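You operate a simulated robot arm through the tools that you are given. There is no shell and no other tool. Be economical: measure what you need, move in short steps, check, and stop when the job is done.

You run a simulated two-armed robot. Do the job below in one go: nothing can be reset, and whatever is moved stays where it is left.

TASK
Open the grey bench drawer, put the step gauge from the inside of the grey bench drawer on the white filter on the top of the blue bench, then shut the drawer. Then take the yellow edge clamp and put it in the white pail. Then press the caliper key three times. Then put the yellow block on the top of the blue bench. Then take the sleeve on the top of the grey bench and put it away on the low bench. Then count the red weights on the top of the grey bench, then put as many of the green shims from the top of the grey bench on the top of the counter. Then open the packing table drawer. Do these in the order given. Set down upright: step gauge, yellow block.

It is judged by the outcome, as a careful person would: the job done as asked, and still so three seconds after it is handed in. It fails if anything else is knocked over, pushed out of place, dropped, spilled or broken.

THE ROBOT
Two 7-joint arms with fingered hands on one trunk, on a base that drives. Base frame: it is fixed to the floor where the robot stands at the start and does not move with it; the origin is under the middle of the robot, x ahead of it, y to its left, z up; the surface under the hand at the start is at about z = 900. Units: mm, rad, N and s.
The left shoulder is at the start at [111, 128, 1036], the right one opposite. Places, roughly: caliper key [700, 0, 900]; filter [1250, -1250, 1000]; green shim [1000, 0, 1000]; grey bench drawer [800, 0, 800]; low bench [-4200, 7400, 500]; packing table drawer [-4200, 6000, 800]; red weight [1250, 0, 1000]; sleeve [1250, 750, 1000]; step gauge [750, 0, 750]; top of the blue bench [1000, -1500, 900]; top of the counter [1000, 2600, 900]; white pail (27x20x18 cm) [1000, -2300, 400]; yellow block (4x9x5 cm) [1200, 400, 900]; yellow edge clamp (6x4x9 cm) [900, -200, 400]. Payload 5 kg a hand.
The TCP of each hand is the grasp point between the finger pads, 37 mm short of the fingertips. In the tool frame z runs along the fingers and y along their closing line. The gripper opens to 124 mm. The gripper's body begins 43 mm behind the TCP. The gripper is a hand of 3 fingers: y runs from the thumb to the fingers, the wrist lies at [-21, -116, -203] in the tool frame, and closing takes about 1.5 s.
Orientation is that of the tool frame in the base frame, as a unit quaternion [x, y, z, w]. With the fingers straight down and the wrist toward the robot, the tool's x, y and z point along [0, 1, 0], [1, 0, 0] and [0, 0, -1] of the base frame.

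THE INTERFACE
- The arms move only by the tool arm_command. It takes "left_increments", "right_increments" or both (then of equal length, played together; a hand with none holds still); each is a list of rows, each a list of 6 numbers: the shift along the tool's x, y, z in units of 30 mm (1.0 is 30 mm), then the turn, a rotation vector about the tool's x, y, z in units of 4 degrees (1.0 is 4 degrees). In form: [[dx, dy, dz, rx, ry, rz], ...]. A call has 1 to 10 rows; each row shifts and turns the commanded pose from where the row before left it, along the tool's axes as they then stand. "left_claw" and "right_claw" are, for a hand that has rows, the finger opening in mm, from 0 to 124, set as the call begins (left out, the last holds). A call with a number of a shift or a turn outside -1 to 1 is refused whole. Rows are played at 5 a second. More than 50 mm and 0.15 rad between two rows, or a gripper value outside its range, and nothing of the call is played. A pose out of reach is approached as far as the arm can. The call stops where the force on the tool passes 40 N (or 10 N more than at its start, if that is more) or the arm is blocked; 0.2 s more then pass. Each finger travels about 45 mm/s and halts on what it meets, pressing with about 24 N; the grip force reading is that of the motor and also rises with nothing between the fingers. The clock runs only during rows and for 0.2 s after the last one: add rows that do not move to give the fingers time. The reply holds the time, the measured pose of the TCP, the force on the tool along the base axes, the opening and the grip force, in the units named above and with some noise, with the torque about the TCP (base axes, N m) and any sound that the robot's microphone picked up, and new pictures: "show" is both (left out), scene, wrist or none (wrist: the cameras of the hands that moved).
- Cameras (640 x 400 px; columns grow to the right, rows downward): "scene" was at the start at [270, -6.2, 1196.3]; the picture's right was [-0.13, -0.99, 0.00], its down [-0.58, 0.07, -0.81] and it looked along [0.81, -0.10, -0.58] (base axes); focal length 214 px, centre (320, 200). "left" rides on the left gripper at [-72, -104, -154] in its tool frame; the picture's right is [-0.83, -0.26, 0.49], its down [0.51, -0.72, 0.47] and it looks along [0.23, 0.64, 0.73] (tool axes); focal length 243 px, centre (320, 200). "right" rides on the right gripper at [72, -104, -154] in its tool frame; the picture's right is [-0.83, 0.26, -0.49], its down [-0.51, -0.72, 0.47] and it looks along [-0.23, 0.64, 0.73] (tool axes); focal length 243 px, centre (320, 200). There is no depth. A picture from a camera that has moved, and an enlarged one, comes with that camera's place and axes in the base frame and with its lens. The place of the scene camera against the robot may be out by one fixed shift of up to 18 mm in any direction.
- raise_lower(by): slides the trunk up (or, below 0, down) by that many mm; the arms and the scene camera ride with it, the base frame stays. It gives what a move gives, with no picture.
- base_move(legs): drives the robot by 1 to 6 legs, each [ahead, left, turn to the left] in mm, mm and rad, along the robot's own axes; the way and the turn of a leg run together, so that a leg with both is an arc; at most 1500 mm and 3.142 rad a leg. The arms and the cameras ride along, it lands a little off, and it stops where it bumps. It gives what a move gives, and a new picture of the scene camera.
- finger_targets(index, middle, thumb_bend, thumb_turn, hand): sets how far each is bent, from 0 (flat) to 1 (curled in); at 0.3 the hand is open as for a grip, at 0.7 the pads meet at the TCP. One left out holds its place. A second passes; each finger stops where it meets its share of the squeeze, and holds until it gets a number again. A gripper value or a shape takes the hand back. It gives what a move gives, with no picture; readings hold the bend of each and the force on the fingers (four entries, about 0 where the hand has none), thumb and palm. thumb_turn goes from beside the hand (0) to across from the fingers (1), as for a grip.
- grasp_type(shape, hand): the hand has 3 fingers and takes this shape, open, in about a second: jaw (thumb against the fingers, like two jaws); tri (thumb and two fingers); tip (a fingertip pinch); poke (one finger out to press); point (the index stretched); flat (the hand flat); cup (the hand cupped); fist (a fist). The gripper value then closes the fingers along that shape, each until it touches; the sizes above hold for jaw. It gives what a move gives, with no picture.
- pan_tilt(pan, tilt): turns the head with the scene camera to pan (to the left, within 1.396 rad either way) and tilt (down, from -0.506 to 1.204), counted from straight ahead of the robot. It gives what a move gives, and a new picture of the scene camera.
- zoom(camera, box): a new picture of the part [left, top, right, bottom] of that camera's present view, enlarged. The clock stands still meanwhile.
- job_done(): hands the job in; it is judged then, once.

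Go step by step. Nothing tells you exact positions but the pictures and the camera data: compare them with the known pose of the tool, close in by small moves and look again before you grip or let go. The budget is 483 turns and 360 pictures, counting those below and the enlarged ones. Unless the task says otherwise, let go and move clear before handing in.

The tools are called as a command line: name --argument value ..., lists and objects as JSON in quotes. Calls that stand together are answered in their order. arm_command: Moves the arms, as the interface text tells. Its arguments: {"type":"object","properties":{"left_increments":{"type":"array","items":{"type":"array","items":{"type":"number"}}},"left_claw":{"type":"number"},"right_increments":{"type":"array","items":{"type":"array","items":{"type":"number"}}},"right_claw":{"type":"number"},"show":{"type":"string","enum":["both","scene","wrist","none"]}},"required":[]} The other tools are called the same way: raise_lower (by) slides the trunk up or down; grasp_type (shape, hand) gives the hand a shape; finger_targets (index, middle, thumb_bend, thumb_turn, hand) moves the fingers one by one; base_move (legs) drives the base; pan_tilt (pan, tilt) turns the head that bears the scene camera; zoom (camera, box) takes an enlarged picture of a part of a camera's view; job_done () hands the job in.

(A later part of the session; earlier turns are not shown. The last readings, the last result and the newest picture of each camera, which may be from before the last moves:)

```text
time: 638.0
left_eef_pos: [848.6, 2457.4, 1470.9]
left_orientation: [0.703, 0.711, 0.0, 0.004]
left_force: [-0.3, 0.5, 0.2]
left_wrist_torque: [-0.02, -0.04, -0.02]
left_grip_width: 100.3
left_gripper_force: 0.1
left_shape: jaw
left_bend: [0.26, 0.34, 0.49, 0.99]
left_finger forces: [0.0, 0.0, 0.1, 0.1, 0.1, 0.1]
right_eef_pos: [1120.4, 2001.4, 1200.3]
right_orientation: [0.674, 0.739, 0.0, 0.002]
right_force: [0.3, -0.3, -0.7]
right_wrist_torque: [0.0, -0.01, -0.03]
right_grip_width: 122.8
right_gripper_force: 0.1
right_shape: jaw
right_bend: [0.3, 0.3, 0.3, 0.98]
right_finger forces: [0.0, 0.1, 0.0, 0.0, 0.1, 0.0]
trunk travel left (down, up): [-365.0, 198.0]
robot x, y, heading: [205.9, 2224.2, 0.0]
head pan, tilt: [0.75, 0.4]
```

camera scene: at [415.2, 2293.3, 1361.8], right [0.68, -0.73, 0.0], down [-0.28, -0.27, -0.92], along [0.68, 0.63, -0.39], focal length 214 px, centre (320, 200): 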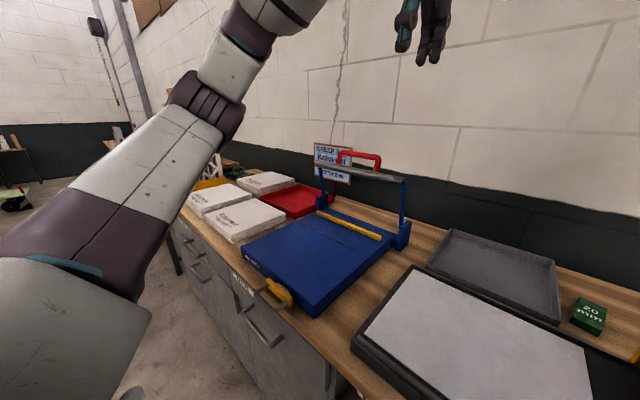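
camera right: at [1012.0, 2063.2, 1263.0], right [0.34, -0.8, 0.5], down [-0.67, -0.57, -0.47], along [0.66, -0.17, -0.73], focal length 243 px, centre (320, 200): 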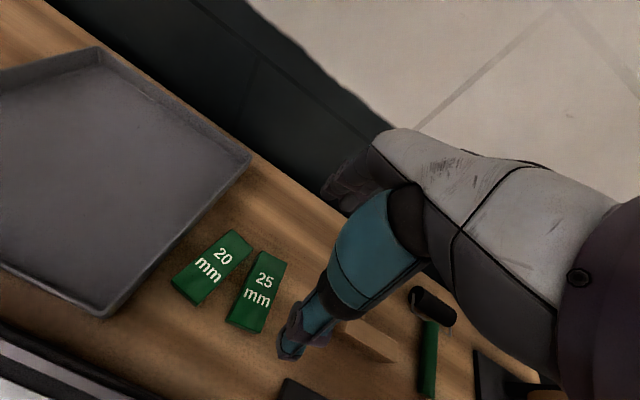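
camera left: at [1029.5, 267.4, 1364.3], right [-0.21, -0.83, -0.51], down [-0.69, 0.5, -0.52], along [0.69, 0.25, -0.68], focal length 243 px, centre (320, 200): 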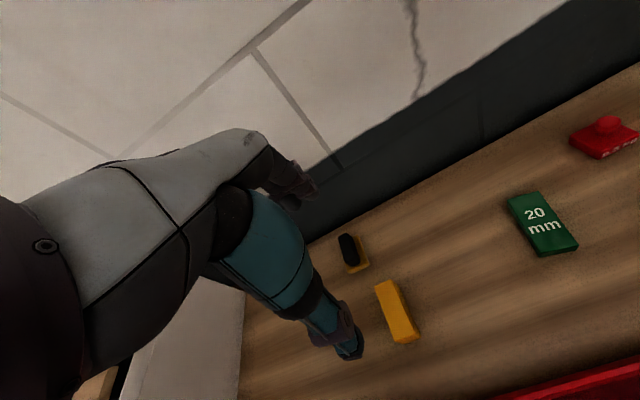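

Two shims are on the counter. Last: the packing table drawer. Backing out and driving toward the packing table.

base_move --legs '[[-480, 0, 0], [0, 0, 2.65], [1500, 0, 0], [0, 0, -0.8], [1250, 0, 0], [1250, 0, 0]]'

base_move --legs '[[0, 0, 1.29]]'

pan_tilt --pan 0 --tilt 0.35

```text
time: 668.1
left_eef_pos: [-2564.2, 5967.8, 1469.7]
left_orientation: [-0.122, 0.993, 0.003, 0.002]
left_force: [-0.2, -0.5, -0.1]
left_wrist_torque: [0.01, 0.03, 0.01]
left_grip_width: 100.1
left_gripper_force: 0.0
left_shape: jaw
left_bend: [0.26, 0.34, 0.49, 0.99]
left_finger forces: [0.0, 0.0, 0.0, 0.1, 0.1, 0.0]
right_eef_pos: [-2182.8, 6336.8, 1200.6]
right_orientation: [-0.162, 0.987, 0.002, 0.001]
right_force: [-0.1, 0.3, -1.0]
right_wrist_torque: [0.02, -0.01, 0.03]
right_grip_width: 122.7
right_gripper_force: 0.0
right_shape: jaw
right_bend: [0.3, 0.3, 0.3, 0.98]
right_finger forces: [0.0, 0.0, 0.1, 0.0, 0.0, 0.0]
trunk travel left (down, up): [-365.0, 198.0]
robot x, y, heading: [-2190.0, 5394.1, 1.805]
head pan, tilt: [0.75, 0.4]
camera scene: at [-2312.8, 5602.7, 1361.3], right [0.56, 0.83, 0.0], down [0.32, -0.22, -0.92], along [-0.77, 0.51, -0.39], focal length 214 px, centre (320, 200)
```

scene: 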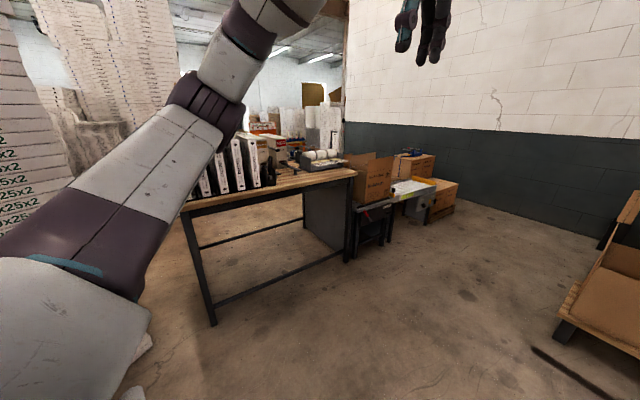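

```text
time: 671.6
left_eef_pos: [-2847.5, 5205.6, 1470.4]
left_orientation: [-0.688, 0.726, 0.004, 0.0]
left_force: [-0.7, 0.3, -0.3]
left_wrist_torque: [0.0, 0.03, 0.01]
left_grip_width: 100.1
left_gripper_force: 0.0
left_shape: jaw
left_bend: [0.26, 0.34, 0.49, 0.99]
left_finger forces: [0.1, 0.0, 0.1, 0.0, 0.0, 0.0]
right_eef_pos: [-3088.2, 5679.8, 1199.2]
right_orientation: [0.716, -0.699, -0.001, 0.0]
right_force: [-0.4, -0.4, -0.5]
right_wrist_torque: [-0.01, 0.01, -0.02]
right_grip_width: 122.7
right_gripper_force: 0.1
right_shape: jaw
right_bend: [0.3, 0.3, 0.3, 0.98]
right_finger forces: [0.0, 0.0, 0.0, 0.0, 0.0, 0.0]
trunk travel left (down, up): [-365.0, 198.0]
robot x, y, heading: [-2190.4, 5394.4, 3.078]
head pan, tilt: [0.75, 0.4]
camera scene: at [-2427.4, 5352.6, 1361.2], right [-0.63, 0.78, 0.0], down [0.3, 0.25, -0.92], along [-0.71, -0.58, -0.39], focal length 214 px, centre (320, 200)
```

scene: 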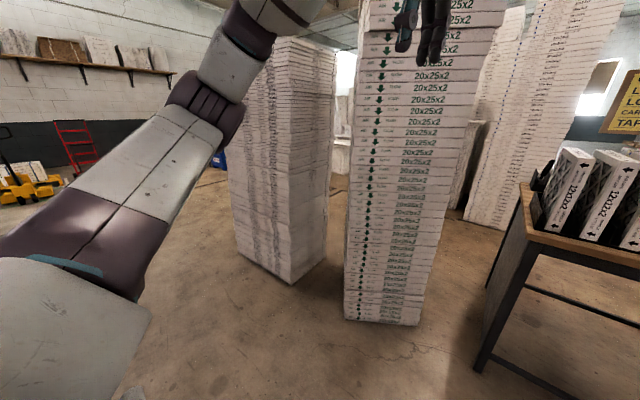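

```text
time: 672.7
left_eef_pos: [-2847.9, 5206.2, 1470.9]
left_orientation: [-0.688, 0.726, 0.003, 0.0]
left_force: [-0.3, 0.1, -0.7]
left_wrist_torque: [0.0, 0.0, 0.02]
left_grip_width: 100.1
left_gripper_force: 0.0
left_shape: jaw
left_bend: [0.26, 0.34, 0.49, 0.99]
left_finger forces: [0.1, 0.0, 0.0, 0.1, 0.0, 0.1]
right_eef_pos: [-3088.4, 5679.3, 1200.3]
right_orientation: [0.716, -0.698, 0.0, 0.0]
right_force: [-0.3, -0.1, 0.2]
right_wrist_torque: [-0.03, -0.03, 0.04]
right_grip_width: 122.6
right_gripper_force: 0.0
right_shape: jaw
right_bend: [0.3, 0.3, 0.3, 0.98]
right_finger forces: [0.0, 0.1, 0.0, 0.0, 0.0, 0.0]
trunk travel left (down, up): [-365.0, 198.0]
robot x, y, heading: [-2191.1, 5396.3, 3.076]
head pan, tilt: [0.0, 0.351]
camera scene: at [-2448.5, 5417.1, 1365.7], right [0.07, 1.0, 0.0], down [0.34, -0.02, -0.94], along [-0.94, 0.06, -0.34], focal length 214 px, centre (320, 200)
```

scene: 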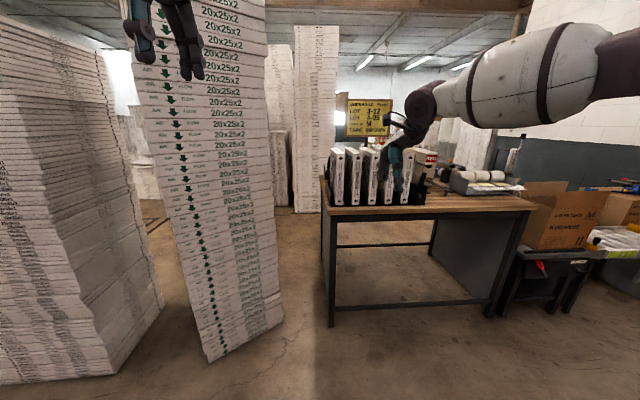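

I don't see the drawer on this side yet. I'll lower the trunk to look under the table top.

raise_lower --by -365

pan_tilt --pan -0.5 --tilt 0.15

zoom --camera "scene" --box '[100, 120, 420, 320]'

```text
time: 676.3
left_eef_pos: [-2848.2, 5206.5, 1105.7]
left_orientation: [-0.687, 0.726, 0.005, 0.001]
left_force: [0.2, 0.7, -0.2]
left_wrist_torque: [0.02, -0.01, 0.0]
left_grip_width: 100.1
left_gripper_force: 0.0
left_shape: jaw
left_bend: [0.26, 0.34, 0.49, 0.99]
left_finger forces: [0.1, 0.1, 0.0, 0.0, 0.0, 0.0]
right_eef_pos: [-3088.8, 5680.9, 834.6]
right_orientation: [0.716, -0.698, -0.001, 0.0]
right_force: [0.0, -0.6, -0.1]
right_wrist_torque: [-0.02, -0.01, -0.02]
right_grip_width: 122.7
right_gripper_force: 0.1
right_shape: jaw
right_bend: [0.3, 0.3, 0.3, 0.98]
right_finger forces: [0.0, 0.0, 0.0, 0.0, 0.0, 0.0]
trunk travel left (down, up): [0.0, 563.0]
robot x, y, heading: [-2192.4, 5400.5, 3.072]
head pan, tilt: [0.0, 0.351]
```

```text
time: 677.2
left_eef_pos: [-2847.2, 5206.2, 1104.9]
left_orientation: [-0.687, 0.727, 0.005, 0.0]
left_force: [-0.3, 0.0, 0.0]
left_wrist_torque: [-0.04, 0.0, 0.01]
left_grip_width: 100.0
left_gripper_force: 0.1
left_shape: jaw
left_bend: [0.26, 0.34, 0.49, 0.99]
left_finger forces: [0.0, 0.0, 0.0, 0.0, 0.1, 0.0]
right_eef_pos: [-3088.1, 5679.5, 834.0]
right_orientation: [0.716, -0.698, -0.001, 0.0]
right_force: [-0.2, 0.4, 0.7]
right_wrist_torque: [-0.02, 0.01, 0.01]
right_grip_width: 122.9
right_gripper_force: 0.0
right_shape: jaw
right_bend: [0.3, 0.3, 0.3, 0.98]
right_finger forces: [0.0, 0.0, 0.0, 0.0, 0.0, 0.0]
trunk travel left (down, up): [0.0, 563.0]
robot x, y, heading: [-2191.1, 5392.2, 3.079]
head pan, tilt: [-0.499, 0.15]
camera scene: at [-2544.4, 5467.9, 1003.1], right [0.54, 0.84, 0.0], down [0.13, -0.08, -0.99], along [-0.83, 0.53, -0.15], focal length 214 px, centre (320, 200)
```

scene: 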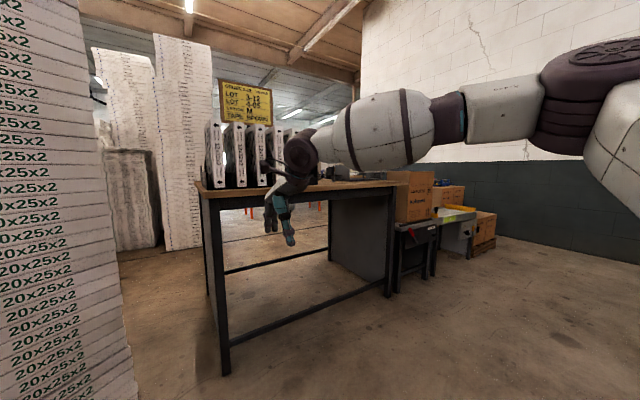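

```text
2.00 times, centred on (260, 220) of scene
camera zoom: at [-2544.4, 5467.9, 1003.1], right [0.54, 0.84, 0.0], down [0.13, -0.08, -0.99], along [-0.83, 0.53, -0.15], focal length 429 px, centre (440, 160)
```

zoom: 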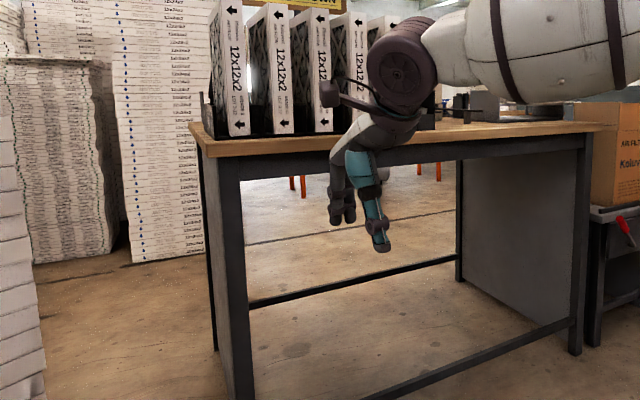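

The table's back edge is near x -4350 and the drawer's given x of -4200 suggests it opens on the far side. I'll pitch the right hand forward, since its camera then looks up, and inspect the underside of the table.

arm_command --right_increments '[[0, 0, 0, -1, 0, 0], [0, 0, 0, -1, 0, 0], [0, 0, 0, -1, 0, 0], [0, 0, 0, -1, 0, 0], [0, 0, 0, -1, 0, 0], [0, 0, 0, -1, 0, 0], [0, 0, 0, -1, 0, 0], [0, 0, 0, -1, 0, 0], [0, 0, 0, -1, 0, 0], [0, 0, 0, -1, 0, 0]]' --show "none"

arm_command --right_increments '[[0, 0, 0, -1, 0, 0], [0, 0, 0, -1, 0, 0], [0, 0, 0, -1, 0, 0], [0, 0, 0, -1, 0, 0], [0, 0, 0, -1, 0, 0], [0, 0, 0, -1, 0, 0], [0, 0, 0, -1, 0, 0], [0, 0, 0, -1, 0, 0], [0, 0, 0, -1, 0, 0], [0, 0, 0, -1, 0, 0]]' --right_claw 60 --show "none"

arm_command --right_increments '[[0, 0, 0, -1, 0, 0], [0, 0, 0, -1, 0, 0], [0, 0, 0, -0.5, 0, 0]]' --show "none"

base_move --legs '[[0, -550, 0.06]]'

```text
time: 679.4
left_eef_pos: [-2849.5, 5206.3, 1105.2]
left_orientation: [-0.687, 0.727, 0.005, 0.0]
left_force: [-0.4, 0.5, -0.1]
left_wrist_torque: [-0.04, 0.04, -0.04]
left_grip_width: 100.1
left_gripper_force: 0.1
left_shape: jaw
left_bend: [0.26, 0.34, 0.49, 0.99]
left_finger forces: [0.0, 0.0, 0.0, 0.0, 0.0, 0.0]
right_eef_pos: [-3089.7, 5680.0, 835.7]
right_orientation: [0.672, -0.656, -0.241, 0.245]
right_force: [-0.4, -0.4, -0.4]
right_wrist_torque: [-0.01, 0.02, 0.0]
right_grip_width: 122.6
right_gripper_force: 0.1
right_shape: jaw
right_bend: [0.3, 0.3, 0.3, 0.98]
right_finger forces: [0.0, 0.1, 0.1, 0.1, 0.1, 0.1]
trunk travel left (down, up): [0.0, 563.0]
robot x, y, heading: [-2190.3, 5393.9, 3.077]
head pan, tilt: [-0.499, 0.15]
```

```text
time: 681.6
left_eef_pos: [-2849.2, 5206.4, 1105.5]
left_orientation: [-0.687, 0.727, 0.005, 0.0]
left_force: [-0.8, 0.3, 0.9]
left_wrist_torque: [0.02, 0.01, -0.02]
left_grip_width: 100.2
left_gripper_force: 0.0
left_shape: jaw
left_bend: [0.26, 0.34, 0.49, 0.99]
left_finger forces: [0.0, 0.0, 0.1, 0.1, 0.0, 0.1]
right_eef_pos: [-3089.0, 5678.8, 835.3]
right_orientation: [0.548, -0.533, -0.451, 0.461]
right_force: [1.0, 0.0, 0.9]
right_wrist_torque: [0.0, -0.01, 0.01]
right_grip_width: 60.5
right_gripper_force: 0.0
right_shape: jaw
right_bend: [0.74, 0.45, 0.7, 1.0]
right_finger forces: [0.0, 0.1, 0.0, 0.0, 0.0, 0.0]
trunk travel left (down, up): [0.0, 563.0]
robot x, y, heading: [-2190.0, 5396.3, 3.078]
head pan, tilt: [-0.499, 0.15]
```

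```text
time: 682.4
left_eef_pos: [-2848.5, 5205.5, 1105.0]
left_orientation: [-0.687, 0.727, 0.005, 0.0]
left_force: [0.6, 0.4, -0.2]
left_wrist_torque: [0.05, -0.03, -0.02]
left_grip_width: 100.4
left_gripper_force: 0.1
left_shape: jaw
left_bend: [0.26, 0.34, 0.49, 0.99]
left_finger forces: [0.0, 0.0, 0.1, 0.1, 0.0, 0.0]
right_eef_pos: [-3088.7, 5678.7, 834.6]
right_orientation: [0.507, -0.492, -0.494, 0.507]
right_force: [0.4, -0.3, 0.8]
right_wrist_torque: [-0.02, 0.0, -0.04]
right_grip_width: 60.7
right_gripper_force: 0.1
right_shape: jaw
right_bend: [0.74, 0.45, 0.7, 1.0]
right_finger forces: [0.0, 0.0, 0.0, 0.1, 0.0, 0.0]
trunk travel left (down, up): [0.0, 563.0]
robot x, y, heading: [-2191.2, 5395.8, 3.075]
head pan, tilt: [-0.499, 0.15]
```

```text
time: 687.6
left_eef_pos: [-2814.4, 5714.8, 1104.1]
left_orientation: [-0.705, 0.709, 0.005, -0.001]
left_force: [-0.8, -0.2, 0.5]
left_wrist_torque: [0.02, 0.02, 0.03]
left_grip_width: 100.4
left_gripper_force: 0.0
left_shape: jaw
left_bend: [0.26, 0.34, 0.49, 0.99]
left_finger forces: [0.0, 0.0, 0.0, 0.1, 0.1, 0.0]
right_eef_pos: [-3079.8, 6175.8, 834.9]
right_orientation: [0.518, -0.479, -0.482, 0.519]
right_force: [-1.1, -0.6, 0.1]
right_wrist_torque: [0.01, 0.03, 0.01]
right_grip_width: 60.4
right_gripper_force: 0.0
right_shape: jaw
right_bend: [0.74, 0.45, 0.7, 1.0]
right_finger forces: [0.1, 0.1, 0.0, 0.0, 0.1, 0.0]
trunk travel left (down, up): [0.0, 563.0]
robot x, y, heading: [-2165.8, 5939.1, 3.123]
head pan, tilt: [-0.499, 0.15]
camera scene: at [-2524.4, 5992.3, 1003.2], right [0.49, 0.87, 0.0], down [0.13, -0.07, -0.99], along [-0.86, 0.49, -0.15], focal length 214 px, centre (320, 200)
```

scene: 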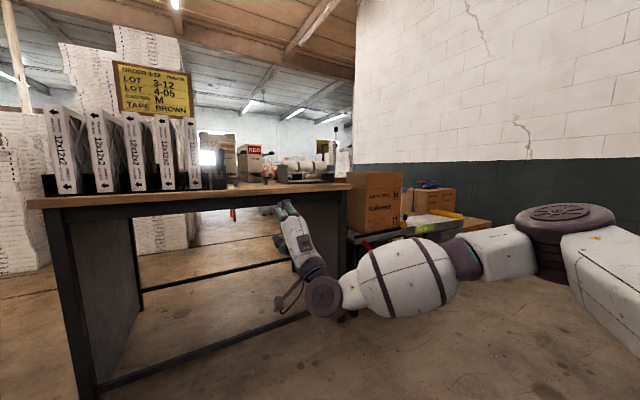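

arm_command --right_increments '[[0, -0.9, 0, 0, 0, 0], [0, -0.9, 0, 0, 0, 0], [0, -0.9, 0, 0, 0, 0], [0, -0.9, 0, 0, 0, 0], [0, -0.9, 0, 0, 0, 0]]' --show "none"

base_move --legs '[[380, 0, 0.02]]'

zoom --camera "right" --box '[0, 0, 640, 400]'

```text
time: 688.9
left_eef_pos: [-2816.3, 5714.6, 1105.0]
left_orientation: [-0.705, 0.709, 0.005, 0.0]
left_force: [-0.9, 0.3, -0.6]
left_wrist_torque: [0.01, 0.01, 0.01]
left_grip_width: 100.2
left_gripper_force: 0.1
left_shape: jaw
left_bend: [0.26, 0.34, 0.49, 0.99]
left_finger forces: [0.0, 0.0, 0.0, 0.1, 0.0, 0.0]
right_eef_pos: [-3081.4, 6177.5, 698.5]
right_orientation: [0.519, -0.479, -0.482, 0.519]
right_force: [-0.8, -0.2, 0.7]
right_wrist_torque: [0.01, -0.01, 0.02]
right_grip_width: 60.5
right_gripper_force: 0.0
right_shape: jaw
right_bend: [0.74, 0.45, 0.7, 1.0]
right_finger forces: [0.1, 0.0, 0.0, 0.1, 0.0, 0.0]
trunk travel left (down, up): [0.0, 563.0]
robot x, y, heading: [-2168.9, 5938.0, 3.119]
head pan, tilt: [-0.499, 0.15]
```

```text
time: 691.3
left_eef_pos: [-3188.9, 5699.2, 1104.6]
left_orientation: [0.715, -0.699, -0.005, 0.0]
left_force: [-0.1, -0.2, -0.5]
left_wrist_torque: [0.0, -0.04, 0.0]
left_grip_width: 100.2
left_gripper_force: 0.2
left_shape: jaw
left_bend: [0.26, 0.34, 0.49, 0.99]
left_finger forces: [0.1, 0.1, 0.1, 0.0, 0.0, 0.0]
right_eef_pos: [-3464.7, 6153.7, 699.5]
right_orientation: [0.525, -0.473, -0.475, 0.524]
right_force: [0.9, -0.4, -0.4]
right_wrist_torque: [0.0, 0.0, -0.03]
right_grip_width: 60.5
right_gripper_force: 0.0
right_shape: jaw
right_bend: [0.74, 0.45, 0.7, 1.0]
right_finger forces: [0.0, 0.1, 0.1, 0.0, 0.0, 0.0]
trunk travel left (down, up): [0.0, 563.0]
robot x, y, heading: [-2543.4, 5937.9, -3.133]
head pan, tilt: [-0.499, 0.15]
camera scene: at [-2905.7, 5984.3, 1003.0], right [0.47, 0.88, 0.0], down [0.13, -0.07, -0.99], along [-0.87, 0.47, -0.15], focal length 214 px, centre (320, 200)
```

scene: 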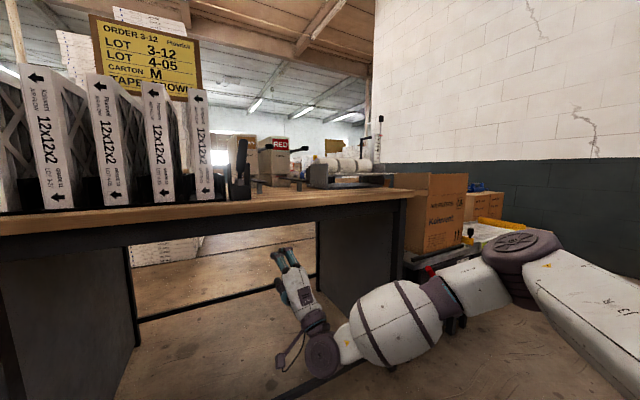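

```text
1.00 times, centred on (320, 200) of right (not enlarged: the box is as wide or as high as the picture)
camera zoom: at [-3305.1, 6096.3, 593.9], right [0.41, 0.88, 0.26], down [-0.52, 0.46, -0.72], along [-0.75, 0.15, 0.64], focal length 243 px, centre (320, 200)
```

zoom: 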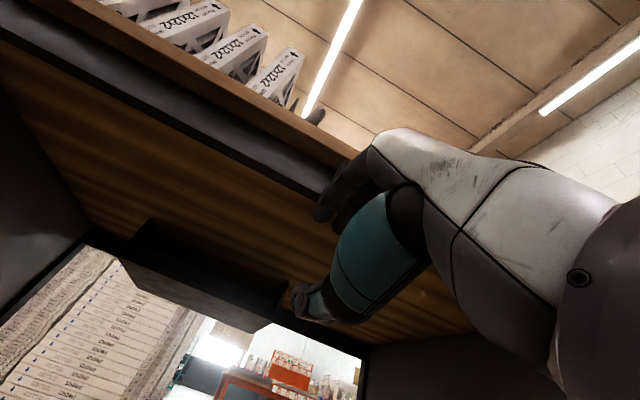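

I can see the drawer box under the table's far side (about x -4050 to -4350, y 5800-6250): it opens toward -x, so I must get behind the table. I'll retract the hand, raise the trunk, and scout the passage to the right of the conveyor.

base_move --legs '[[-250, 0, 0]]'

raise_lower --by 365

arm_command --right_increments '[[0, 0.5, -0.9, 0, 0, 0], [0, 0.5, -0.9, 0, 0, 0], [0, 0.5, -0.9, 0, 0, 0], [0, 0.5, -0.9, 0, 0, 0], [0, 0.5, -0.9, 0, 0, 0]]' --show "none"

```text
time: 693.1
left_eef_pos: [-2940.4, 5701.6, 1106.4]
left_orientation: [0.714, -0.7, -0.004, 0.0]
left_force: [0.3, 0.4, -0.3]
left_wrist_torque: [0.01, 0.0, 0.02]
left_grip_width: 100.3
left_gripper_force: 0.1
left_shape: jaw
left_bend: [0.26, 0.34, 0.49, 0.99]
left_finger forces: [0.1, 0.0, 0.0, 0.0, 0.1, 0.0]
right_eef_pos: [-3217.5, 6155.4, 700.2]
right_orientation: [0.525, -0.472, -0.475, 0.526]
right_force: [-0.2, 0.0, -0.2]
right_wrist_torque: [0.01, 0.0, -0.01]
right_grip_width: 60.4
right_gripper_force: 0.0
right_shape: jaw
right_bend: [0.74, 0.45, 0.7, 1.0]
right_finger forces: [0.1, 0.1, 0.0, 0.0, 0.0, 0.1]
trunk travel left (down, up): [0.0, 563.0]
robot x, y, heading: [-2301.9, 5940.6, -3.134]
head pan, tilt: [-0.499, 0.15]
camera scene: at [-2657.2, 5986.6, 1003.4], right [0.47, 0.88, 0.0], down [0.13, -0.07, -0.99], along [-0.87, 0.46, -0.15], focal length 214 px, centre (320, 200)
```

scene: 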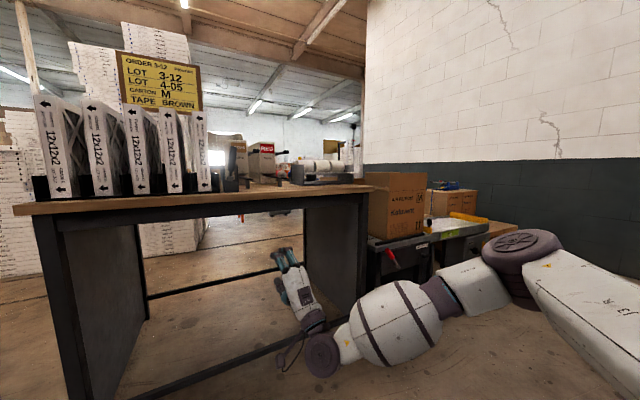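

```text
time: 696.6
left_eef_pos: [-2941.4, 5700.7, 1470.3]
left_orientation: [0.714, -0.7, -0.005, 0.0]
left_force: [-0.3, -0.5, -0.7]
left_wrist_torque: [0.02, -0.03, -0.01]
left_grip_width: 100.2
left_gripper_force: 0.0
left_shape: jaw
left_bend: [0.26, 0.34, 0.49, 0.99]
left_finger forces: [0.0, 0.0, 0.0, 0.1, 0.1, 0.1]
right_eef_pos: [-3218.4, 6156.0, 1063.9]
right_orientation: [0.525, -0.472, -0.475, 0.525]
right_force: [0.3, 0.2, 0.0]
right_wrist_torque: [0.03, -0.02, -0.04]
right_grip_width: 60.4
right_gripper_force: 0.1
right_shape: jaw
right_bend: [0.74, 0.45, 0.7, 1.0]
right_finger forces: [0.1, 0.0, 0.0, 0.0, 0.0, 0.1]
trunk travel left (down, up): [-365.0, 198.0]
robot x, y, heading: [-2299.6, 5939.5, -3.131]
head pan, tilt: [-0.499, 0.15]
```

```text
time: 697.8
left_eef_pos: [-2939.5, 5701.2, 1472.3]
left_orientation: [0.714, -0.7, -0.005, 0.001]
left_force: [0.8, -0.2, -0.7]
left_wrist_torque: [-0.02, 0.03, 0.0]
left_grip_width: 100.3
left_gripper_force: 0.1
left_shape: jaw
left_bend: [0.26, 0.34, 0.49, 0.99]
left_finger forces: [0.0, 0.0, 0.0, 0.0, 0.0, 0.0]
right_eef_pos: [-3083.4, 6169.9, 1140.9]
right_orientation: [0.525, -0.473, -0.474, 0.525]
right_force: [-0.1, 0.0, 0.1]
right_wrist_torque: [0.02, -0.03, -0.01]
right_grip_width: 60.5
right_gripper_force: 0.1
right_shape: jaw
right_bend: [0.74, 0.45, 0.7, 1.0]
right_finger forces: [0.0, 0.1, 0.0, 0.0, 0.0, 0.1]
trunk travel left (down, up): [-365.0, 198.0]
robot x, y, heading: [-2300.2, 5937.7, -3.132]
head pan, tilt: [-0.499, 0.15]
```

base_move --legs '[[450, 0, 0], [0, -1000, 0], [0, -900, 0]]'

pan_tilt --pan -0.75 --tilt 0.35

```text
time: 717.2
left_eef_pos: [-3406.6, 7609.4, 1470.2]
left_orientation: [0.716, -0.698, -0.005, 0.0]
left_force: [0.7, 0.6, 0.9]
left_wrist_torque: [0.01, -0.01, 0.0]
left_grip_width: 100.2
left_gripper_force: 0.1
left_shape: jaw
left_bend: [0.26, 0.34, 0.49, 0.99]
left_finger forces: [0.0, 0.1, 0.0, 0.1, 0.0, 0.1]
right_eef_pos: [-3551.9, 8077.4, 1140.0]
right_orientation: [0.526, -0.471, -0.474, 0.526]
right_force: [0.4, 0.5, -0.6]
right_wrist_torque: [-0.01, 0.0, -0.02]
right_grip_width: 60.6
right_gripper_force: 0.0
right_shape: jaw
right_bend: [0.74, 0.45, 0.7, 1.0]
right_finger forces: [0.1, 0.0, 0.0, 0.0, 0.1, 0.0]
trunk travel left (down, up): [-365.0, 198.0]
robot x, y, heading: [-2762.3, 7850.5, -3.133]
head pan, tilt: [-0.499, 0.15]
camera scene: at [-3013.6, 7898.6, 1384.4], right [0.47, 0.88, 0.0], down [0.13, -0.07, -0.99], along [-0.87, 0.46, -0.15], focal length 214 px, centre (320, 200)
```

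scene: 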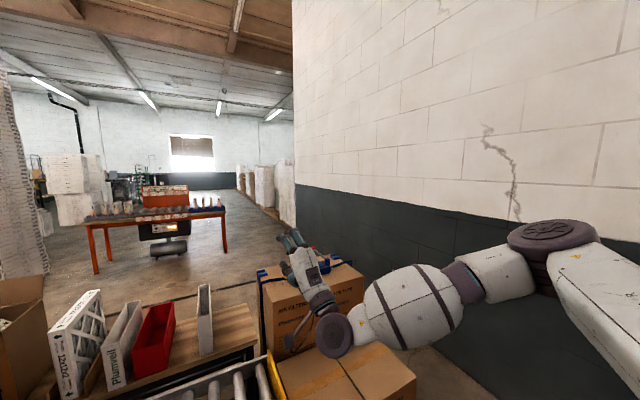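

```text
time: 718.0
left_eef_pos: [-3406.7, 7609.0, 1471.0]
left_orientation: [0.716, -0.698, -0.005, 0.001]
left_force: [-0.4, -0.7, -0.5]
left_wrist_torque: [-0.01, 0.0, 0.01]
left_grip_width: 100.3
left_gripper_force: 0.1
left_shape: jaw
left_bend: [0.26, 0.34, 0.49, 0.99]
left_finger forces: [0.1, 0.0, 0.1, 0.0, 0.0, 0.1]
right_eef_pos: [-3551.4, 8076.9, 1140.2]
right_orientation: [0.526, -0.472, -0.473, 0.526]
right_force: [0.7, 0.5, -0.3]
right_wrist_torque: [-0.02, 0.0, -0.02]
right_grip_width: 60.4
right_gripper_force: 0.1
right_shape: jaw
right_bend: [0.74, 0.45, 0.7, 1.0]
right_finger forces: [0.1, 0.0, 0.1, 0.1, 0.0, 0.0]
trunk travel left (down, up): [-365.0, 198.0]
robot x, y, heading: [-2762.3, 7852.2, -3.13]
head pan, tilt: [-0.75, 0.351]
camera scene: at [-3000.5, 7918.2, 1365.7], right [0.67, 0.74, 0.0], down [0.25, -0.23, -0.94], along [-0.7, 0.63, -0.34], focal length 214 px, centre (320, 200)
```

scene: 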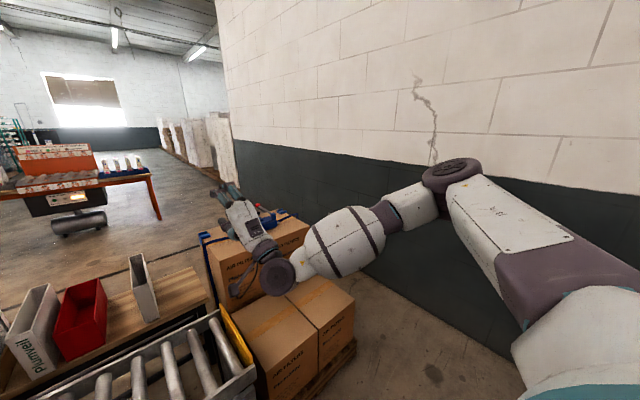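

The passage by the wall is only about 670 mm, too tight. I'll check the other way around, south of the stacks.

base_move --legs '[[0, 950, 0], [0, 950, 0], [-450, 0, 0], [0, 0, 1.5], [1450, 0, 0], [1450, 0, 0]]'

pan_tilt --pan -1.2 --tilt 0.2

```text
time: 754.6
left_eef_pos: [-2421.0, 2392.1, 1470.0]
left_orientation: [0.999, -0.044, -0.003, 0.004]
left_force: [0.8, 0.5, -0.3]
left_wrist_torque: [-0.02, 0.01, 0.0]
left_grip_width: 100.4
left_gripper_force: 0.0
left_shape: jaw
left_bend: [0.26, 0.34, 0.49, 0.99]
left_finger forces: [0.1, 0.1, 0.0, 0.0, 0.0, 0.0]
right_eef_pos: [-2900.5, 2299.4, 1139.5]
right_orientation: [0.706, -0.002, -0.003, 0.708]
right_force: [-0.1, 0.6, 0.1]
right_wrist_torque: [-0.01, -0.02, -0.01]
right_grip_width: 60.3
right_gripper_force: 0.0
right_shape: jaw
right_bend: [0.74, 0.45, 0.7, 1.0]
right_finger forces: [0.0, 0.1, 0.0, 0.1, 0.0, 0.0]
trunk travel left (down, up): [-365.0, 198.0]
robot x, y, heading: [-2586.1, 3053.9, -1.671]
head pan, tilt: [-0.75, 0.351]
camera scene: at [-2685.1, 2844.1, 1365.8], right [-0.66, 0.75, 0.0], down [0.26, 0.23, -0.94], along [-0.7, -0.62, -0.34], focal length 214 px, centre (320, 200)
```

scene: 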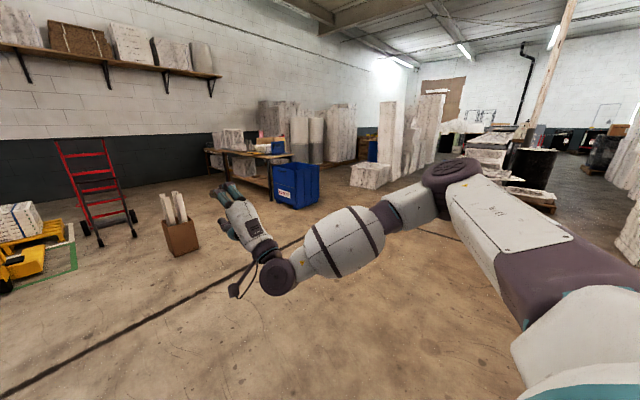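

```text
time: 755.5
left_eef_pos: [-2420.5, 2390.5, 1470.0]
left_orientation: [0.999, -0.043, -0.003, 0.003]
left_force: [0.0, -0.1, -0.2]
left_wrist_torque: [-0.01, 0.0, -0.01]
left_grip_width: 100.4
left_gripper_force: 0.0
left_shape: jaw
left_bend: [0.26, 0.34, 0.49, 0.99]
left_finger forces: [0.0, 0.1, 0.0, 0.0, 0.0, 0.0]
right_eef_pos: [-2901.3, 2298.9, 1138.7]
right_orientation: [0.706, -0.001, -0.003, 0.708]
right_force: [1.0, -0.4, 0.1]
right_wrist_torque: [0.01, 0.0, -0.01]
right_grip_width: 60.8
right_gripper_force: 0.1
right_shape: jaw
right_bend: [0.74, 0.45, 0.7, 1.0]
right_finger forces: [0.1, 0.0, 0.0, 0.1, 0.0, 0.0]
trunk travel left (down, up): [-365.0, 198.0]
robot x, y, heading: [-2591.9, 3053.7, -1.661]
head pan, tilt: [-1.201, 0.201]
camera scene: at [-2705.0, 2880.1, 1379.7], right [-0.27, 0.96, 0.0], down [0.19, 0.05, -0.98], along [-0.94, -0.26, -0.2], focal length 214 px, centre (320, 200)
```

scene: 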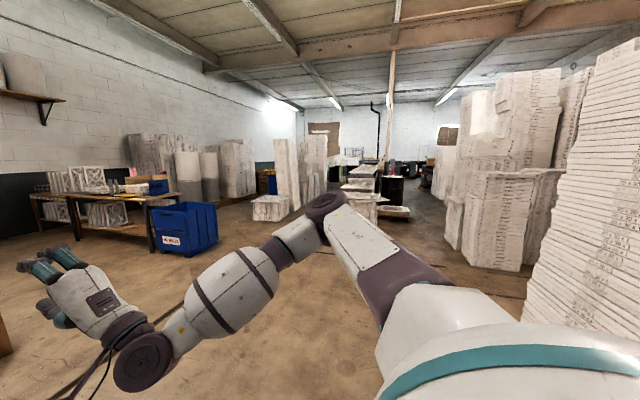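

West is open floor. I'll drive west past the stacks and look north for a way behind the packing table.

base_move --legs '[[0, 0, -1.48], [1500, 0, 0], [1100, 0, 0]]'

pan_tilt --pan -1.0 --tilt 0.2

```text
time: 761.6
left_eef_pos: [-3482.6, 2818.6, 1470.6]
left_orientation: [0.71, -0.705, -0.006, 0.0]
left_force: [0.3, 0.1, -0.1]
left_wrist_torque: [0.0, -0.02, 0.01]
left_grip_width: 99.9
left_gripper_force: 0.1
left_shape: jaw
left_bend: [0.26, 0.34, 0.5, 0.99]
left_finger forces: [0.0, 0.0, 0.0, 0.1, 0.0, 0.0]
right_eef_pos: [-3617.5, 3289.7, 1135.4]
right_orientation: [0.524, -0.479, -0.477, 0.518]
right_force: [0.5, 0.6, 0.0]
right_wrist_torque: [0.01, 0.0, 0.03]
right_grip_width: 60.1
right_gripper_force: 0.2
right_shape: jaw
right_bend: [0.74, 0.45, 0.7, 1.0]
right_finger forces: [0.1, 0.0, 0.0, 0.1, 0.0, 0.0]
trunk travel left (down, up): [-365.0, 198.0]
robot x, y, heading: [-2843.3, 3056.5, 3.143]
head pan, tilt: [-1.201, 0.201]
stopped in leg 2: the robot was blocked; the commanded pose is now the measured one
camera scene: at [-3036.8, 3140.6, 1381.2], right [0.93, 0.36, 0.0], down [0.07, -0.18, -0.98], along [-0.35, 0.92, -0.19], focal length 214 px, centre (320, 200)
```

scene: 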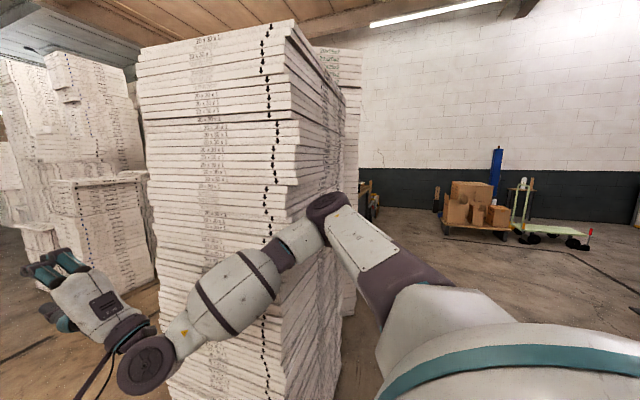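

```text
time: 762.4
left_eef_pos: [-3483.5, 2817.7, 1471.8]
left_orientation: [0.709, -0.705, -0.007, -0.001]
left_force: [-0.3, 0.1, -0.3]
left_wrist_torque: [-0.02, -0.01, 0.01]
left_grip_width: 99.8
left_gripper_force: 0.0
left_shape: jaw
left_bend: [0.26, 0.34, 0.5, 0.99]
left_finger forces: [0.0, 0.0, 0.1, 0.1, 0.0, 0.0]
right_eef_pos: [-3617.3, 3290.1, 1136.8]
right_orientation: [0.525, -0.478, -0.477, 0.519]
right_force: [1.3, -0.4, -0.3]
right_wrist_torque: [0.01, -0.02, 0.03]
right_grip_width: 60.4
right_gripper_force: 0.1
right_shape: jaw
right_bend: [0.74, 0.45, 0.7, 1.0]
right_finger forces: [0.0, 0.1, 0.1, 0.1, 0.1, 0.0]
trunk travel left (down, up): [-365.0, 198.0]
robot x, y, heading: [-2844.6, 3052.4, 3.136]
head pan, tilt: [-1.0, 0.201]
camera scene: at [-3052.6, 3132.5, 1381.2], right [0.84, 0.54, 0.0], down [0.1, -0.16, -0.98], along [-0.53, 0.83, -0.19], focal length 214 px, centre (320, 200)
```

scene: 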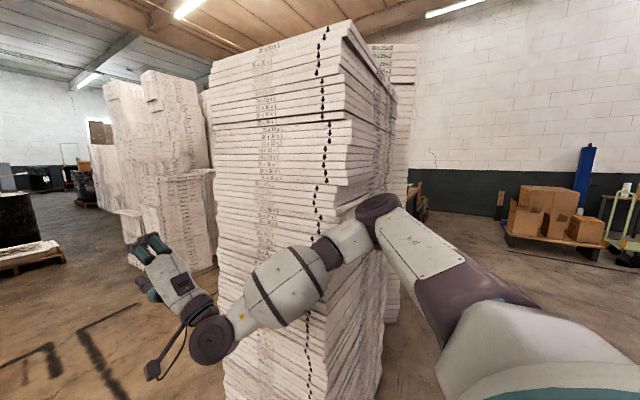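

My right elbow met the stack. I'll back off, shift away, and continue west on a lane further south.

base_move --legs '[[-150, 0, 0], [0, 500, 0], [1500, 0, 0], [1200, 0, 0]]'

pan_tilt --pan -0.9 --tilt 0.2

```text
time: 780.8
left_eef_pos: [-6023.3, 2393.6, 1469.5]
left_orientation: [-0.704, 0.711, 0.003, 0.001]
left_force: [-0.1, -0.6, -0.3]
left_wrist_torque: [-0.01, 0.02, 0.03]
left_grip_width: 100.2
left_gripper_force: 0.1
left_shape: jaw
left_bend: [0.26, 0.34, 0.5, 0.99]
left_finger forces: [0.0, 0.0, 0.0, 0.0, 0.0, 0.0]
right_eef_pos: [-6148.2, 2866.5, 1131.2]
right_orientation: [0.521, -0.484, -0.478, 0.515]
right_force: [-0.7, -0.3, -0.7]
right_wrist_torque: [0.01, -0.01, -0.03]
right_grip_width: 60.3
right_gripper_force: 0.1
right_shape: jaw
right_bend: [0.74, 0.45, 0.7, 1.0]
right_finger forces: [0.1, 0.0, 0.0, 0.1, 0.0, 0.1]
trunk travel left (down, up): [-365.0, 198.0]
robot x, y, heading: [-5371.1, 2614.9, 3.12]
head pan, tilt: [-1.0, 0.201]
camera scene: at [-5587.5, 2700.8, 1379.8], right [0.85, 0.52, 0.0], down [0.1, -0.17, -0.98], along [-0.51, 0.83, -0.2], focal length 214 px, centre (320, 200)
```

scene: 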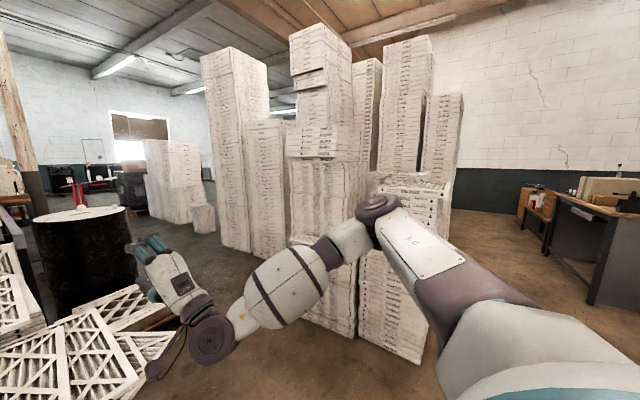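

```text
time: 781.5
left_eef_pos: [-6023.0, 2395.1, 1468.1]
left_orientation: [-0.704, 0.71, 0.003, 0.001]
left_force: [-0.2, -0.6, -0.6]
left_wrist_torque: [-0.03, 0.01, 0.0]
left_grip_width: 100.1
left_gripper_force: 0.1
left_shape: jaw
left_bend: [0.26, 0.34, 0.5, 0.99]
left_finger forces: [0.0, 0.1, 0.0, 0.0, 0.0, 0.0]
right_eef_pos: [-6147.9, 2867.6, 1131.2]
right_orientation: [0.52, -0.484, -0.479, 0.515]
right_force: [0.3, 0.1, 0.1]
right_wrist_torque: [0.02, 0.05, 0.05]
right_grip_width: 59.7
right_gripper_force: 0.0
right_shape: jaw
right_bend: [0.74, 0.45, 0.7, 1.0]
right_finger forces: [0.1, 0.0, 0.0, 0.1, 0.0, 0.1]
trunk travel left (down, up): [-365.0, 198.0]
robot x, y, heading: [-5375.5, 2616.0, 3.12]
head pan, tilt: [-0.901, 0.201]
camera scene: at [-5595.7, 2695.6, 1379.7], right [0.8, 0.61, 0.0], down [0.12, -0.16, -0.98], along [-0.59, 0.78, -0.2], focal length 214 px, centre (320, 200)
```

scene: 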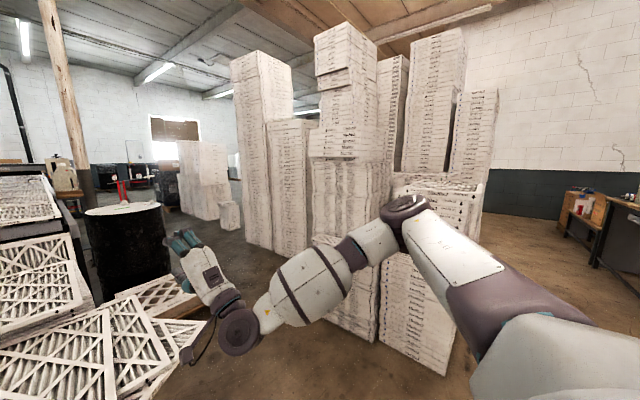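

There is an open corridor between the two stack groups leading to the back of the packing table. I'll turn to face +x here, then slide north along x about -5150.

arm_command --right_increments '[[0, 0, -0.9, 0, 0, 0], [0, 0, -0.9, 0, 0, 0], [0, 0, -0.9, 0, 0, 0]]' --show "none"

base_move --legs '[[-225, 0, 0], [0, 0, 3.14], [0, 800, 0]]'

pan_tilt --pan 1.0 --tilt 0.3

```text
time: 782.3
left_eef_pos: [-6022.2, 2394.3, 1469.6]
left_orientation: [-0.703, 0.711, 0.003, 0.0]
left_force: [0.8, 0.5, 0.4]
left_wrist_torque: [0.03, 0.06, -0.01]
left_grip_width: 100.1
left_gripper_force: 0.2
left_shape: jaw
left_bend: [0.26, 0.34, 0.5, 0.99]
left_finger forces: [0.0, 0.0, 0.0, 0.0, 0.1, 0.1]
right_eef_pos: [-6065.4, 2871.9, 1131.3]
right_orientation: [0.521, -0.484, -0.478, 0.515]
right_force: [-0.7, 1.0, 0.0]
right_wrist_torque: [0.0, -0.01, 0.01]
right_grip_width: 60.2
right_gripper_force: 0.2
right_shape: jaw
right_bend: [0.74, 0.45, 0.7, 1.0]
right_finger forces: [0.1, 0.0, 0.1, 0.0, 0.1, 0.1]
trunk travel left (down, up): [-365.0, 198.0]
robot x, y, heading: [-5374.4, 2612.8, 3.123]
head pan, tilt: [-0.901, 0.201]
```

```text
time: 798.5
left_eef_pos: [-4518.6, 3670.9, 1469.7]
left_orientation: [0.694, 0.72, -0.001, 0.003]
left_force: [-0.7, 0.2, -0.1]
left_wrist_torque: [0.01, 0.0, 0.01]
left_grip_width: 99.9
left_gripper_force: 0.0
left_shape: jaw
left_bend: [0.26, 0.34, 0.5, 0.99]
left_finger forces: [0.1, 0.1, 0.0, 0.0, 0.0, 0.0]
right_eef_pos: [-4452.9, 3196.7, 1130.9]
right_orientation: [0.473, 0.532, 0.525, 0.466]
right_force: [0.5, 0.1, 1.3]
right_wrist_torque: [-0.02, 0.01, 0.02]
right_grip_width: 60.1
right_gripper_force: 0.0
right_shape: jaw
right_bend: [0.74, 0.45, 0.7, 1.0]
right_finger forces: [0.1, 0.0, 0.0, 0.0, 0.0, 0.0]
trunk travel left (down, up): [-365.0, 198.0]
robot x, y, heading: [-5158.5, 3424.9, 0.031]
head pan, tilt: [-0.901, 0.201]
camera scene: at [-4951.2, 3359.8, 1379.7], right [-0.77, -0.64, 0.0], down [-0.13, 0.15, -0.98], along [0.63, -0.75, -0.2], focal length 214 px, centre (320, 200)
```

scene: 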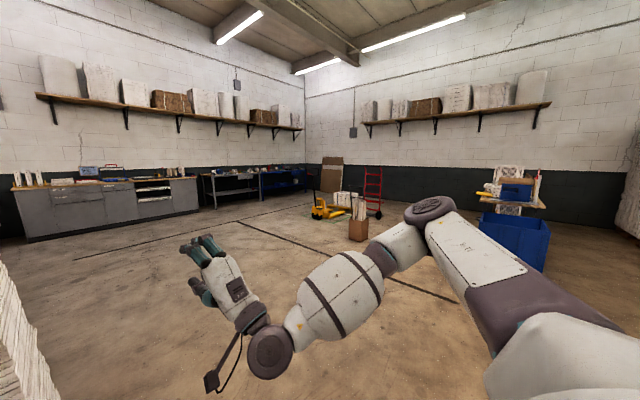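

```text
time: 800.4
left_eef_pos: [-4517.8, 3673.1, 1468.3]
left_orientation: [0.694, 0.72, 0.0, 0.003]
left_force: [-0.2, 0.0, 0.1]
left_wrist_torque: [-0.01, -0.02, 0.0]
left_grip_width: 100.3
left_gripper_force: 0.1
left_shape: jaw
left_bend: [0.26, 0.34, 0.5, 0.99]
left_finger forces: [0.0, 0.1, 0.0, 0.0, 0.0, 0.0]
right_eef_pos: [-4452.6, 3195.8, 1130.4]
right_orientation: [0.473, 0.531, 0.525, 0.467]
right_force: [0.1, 0.5, 0.3]
right_wrist_torque: [0.05, -0.03, 0.05]
right_grip_width: 60.4
right_gripper_force: 0.3
right_shape: jaw
right_bend: [0.74, 0.45, 0.7, 1.0]
right_finger forces: [0.0, 0.0, 0.0, 0.0, 0.0, 0.1]
trunk travel left (down, up): [-365.0, 198.0]
robot x, y, heading: [-5154.9, 3423.1, 0.029]
head pan, tilt: [1.0, 0.3]
camera scene: at [-4962.7, 3511.3, 1370.4], right [0.86, -0.52, 0.0], down [-0.15, -0.25, -0.96], along [0.49, 0.82, -0.3], focal length 214 px, centre (320, 200)
```

scene: 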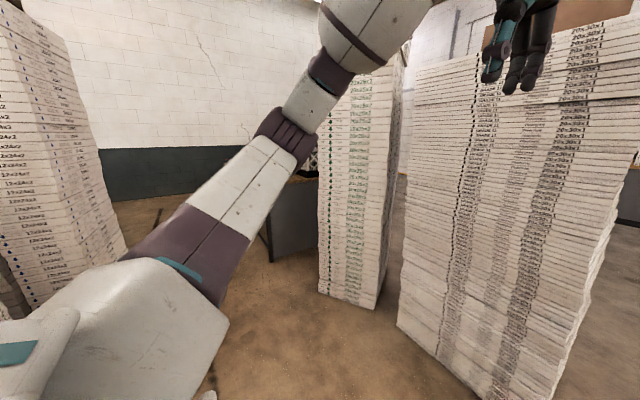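

Clear on both sides. Continuing north to behind the packing table.

base_move --legs '[[0, 1300, -0.03], [0, 1320, 0]]'

pan_tilt --pan 0.0 --tilt 0.5

```text
time: 823.6
left_eef_pos: [-4615.1, 6320.5, 1468.4]
left_orientation: [0.691, 0.723, 0.0, 0.003]
left_force: [0.1, 0.3, -0.9]
left_wrist_torque: [0.03, 0.02, 0.03]
left_grip_width: 99.9
left_gripper_force: 0.1
left_shape: jaw
left_bend: [0.26, 0.34, 0.5, 0.99]
left_finger forces: [0.0, 0.0, 0.0, 0.0, 0.1, 0.0]
right_eef_pos: [-4544.3, 5844.6, 1131.5]
right_orientation: [0.469, 0.535, 0.528, 0.463]
right_force: [0.6, -0.1, 0.6]
right_wrist_torque: [0.04, 0.0, -0.04]
right_grip_width: 60.0
right_gripper_force: 0.0
right_shape: jaw
right_bend: [0.74, 0.45, 0.7, 1.0]
right_finger forces: [0.0, 0.0, 0.1, 0.1, 0.1, 0.0]
trunk travel left (down, up): [-365.0, 198.0]
robot x, y, heading: [-5250.6, 6063.4, 0.037]
head pan, tilt: [1.0, 0.3]
camera scene: at [-5057.1, 6155.3, 1370.4], right [0.86, -0.51, 0.0], down [-0.15, -0.25, -0.96], along [0.49, 0.82, -0.3], focal length 214 px, centre (320, 200)
```

scene: 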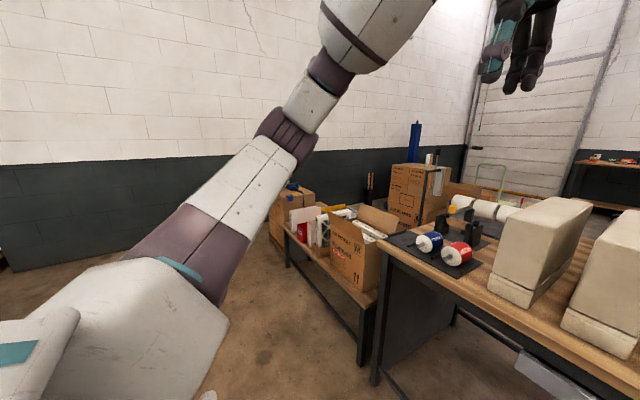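

```text
time: 824.9
left_eef_pos: [-4613.9, 6319.8, 1468.5]
left_orientation: [0.69, 0.724, -0.001, 0.003]
left_force: [0.8, 0.8, -0.2]
left_wrist_torque: [-0.01, 0.01, -0.03]
left_grip_width: 100.3
left_gripper_force: 0.0
left_shape: jaw
left_bend: [0.26, 0.34, 0.5, 0.99]
left_finger forces: [0.0, 0.1, 0.0, 0.0, 0.1, 0.1]
right_eef_pos: [-4544.3, 5844.3, 1132.9]
right_orientation: [0.47, 0.535, 0.528, 0.463]
right_force: [0.2, -0.1, 0.0]
right_wrist_torque: [-0.07, 0.01, -0.01]
right_grip_width: 59.9
right_gripper_force: 0.1
right_shape: jaw
right_bend: [0.74, 0.45, 0.7, 1.0]
right_finger forces: [0.1, 0.0, 0.0, 0.0, 0.0, 0.0]
trunk travel left (down, up): [-365.0, 198.0]
robot x, y, heading: [-5247.3, 6062.0, 0.035]
head pan, tilt: [0.0, 0.499]
camera scene: at [-5013.7, 6078.5, 1352.0], right [0.04, -1.0, 0.0], down [-0.48, -0.02, -0.88], along [0.88, 0.03, -0.48], focal length 214 px, centre (320, 200)
```

scene: 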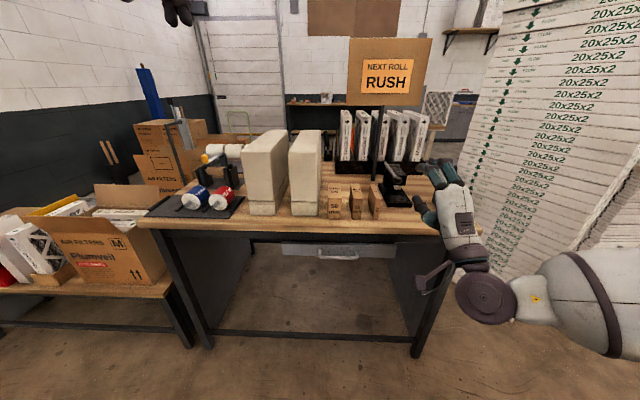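

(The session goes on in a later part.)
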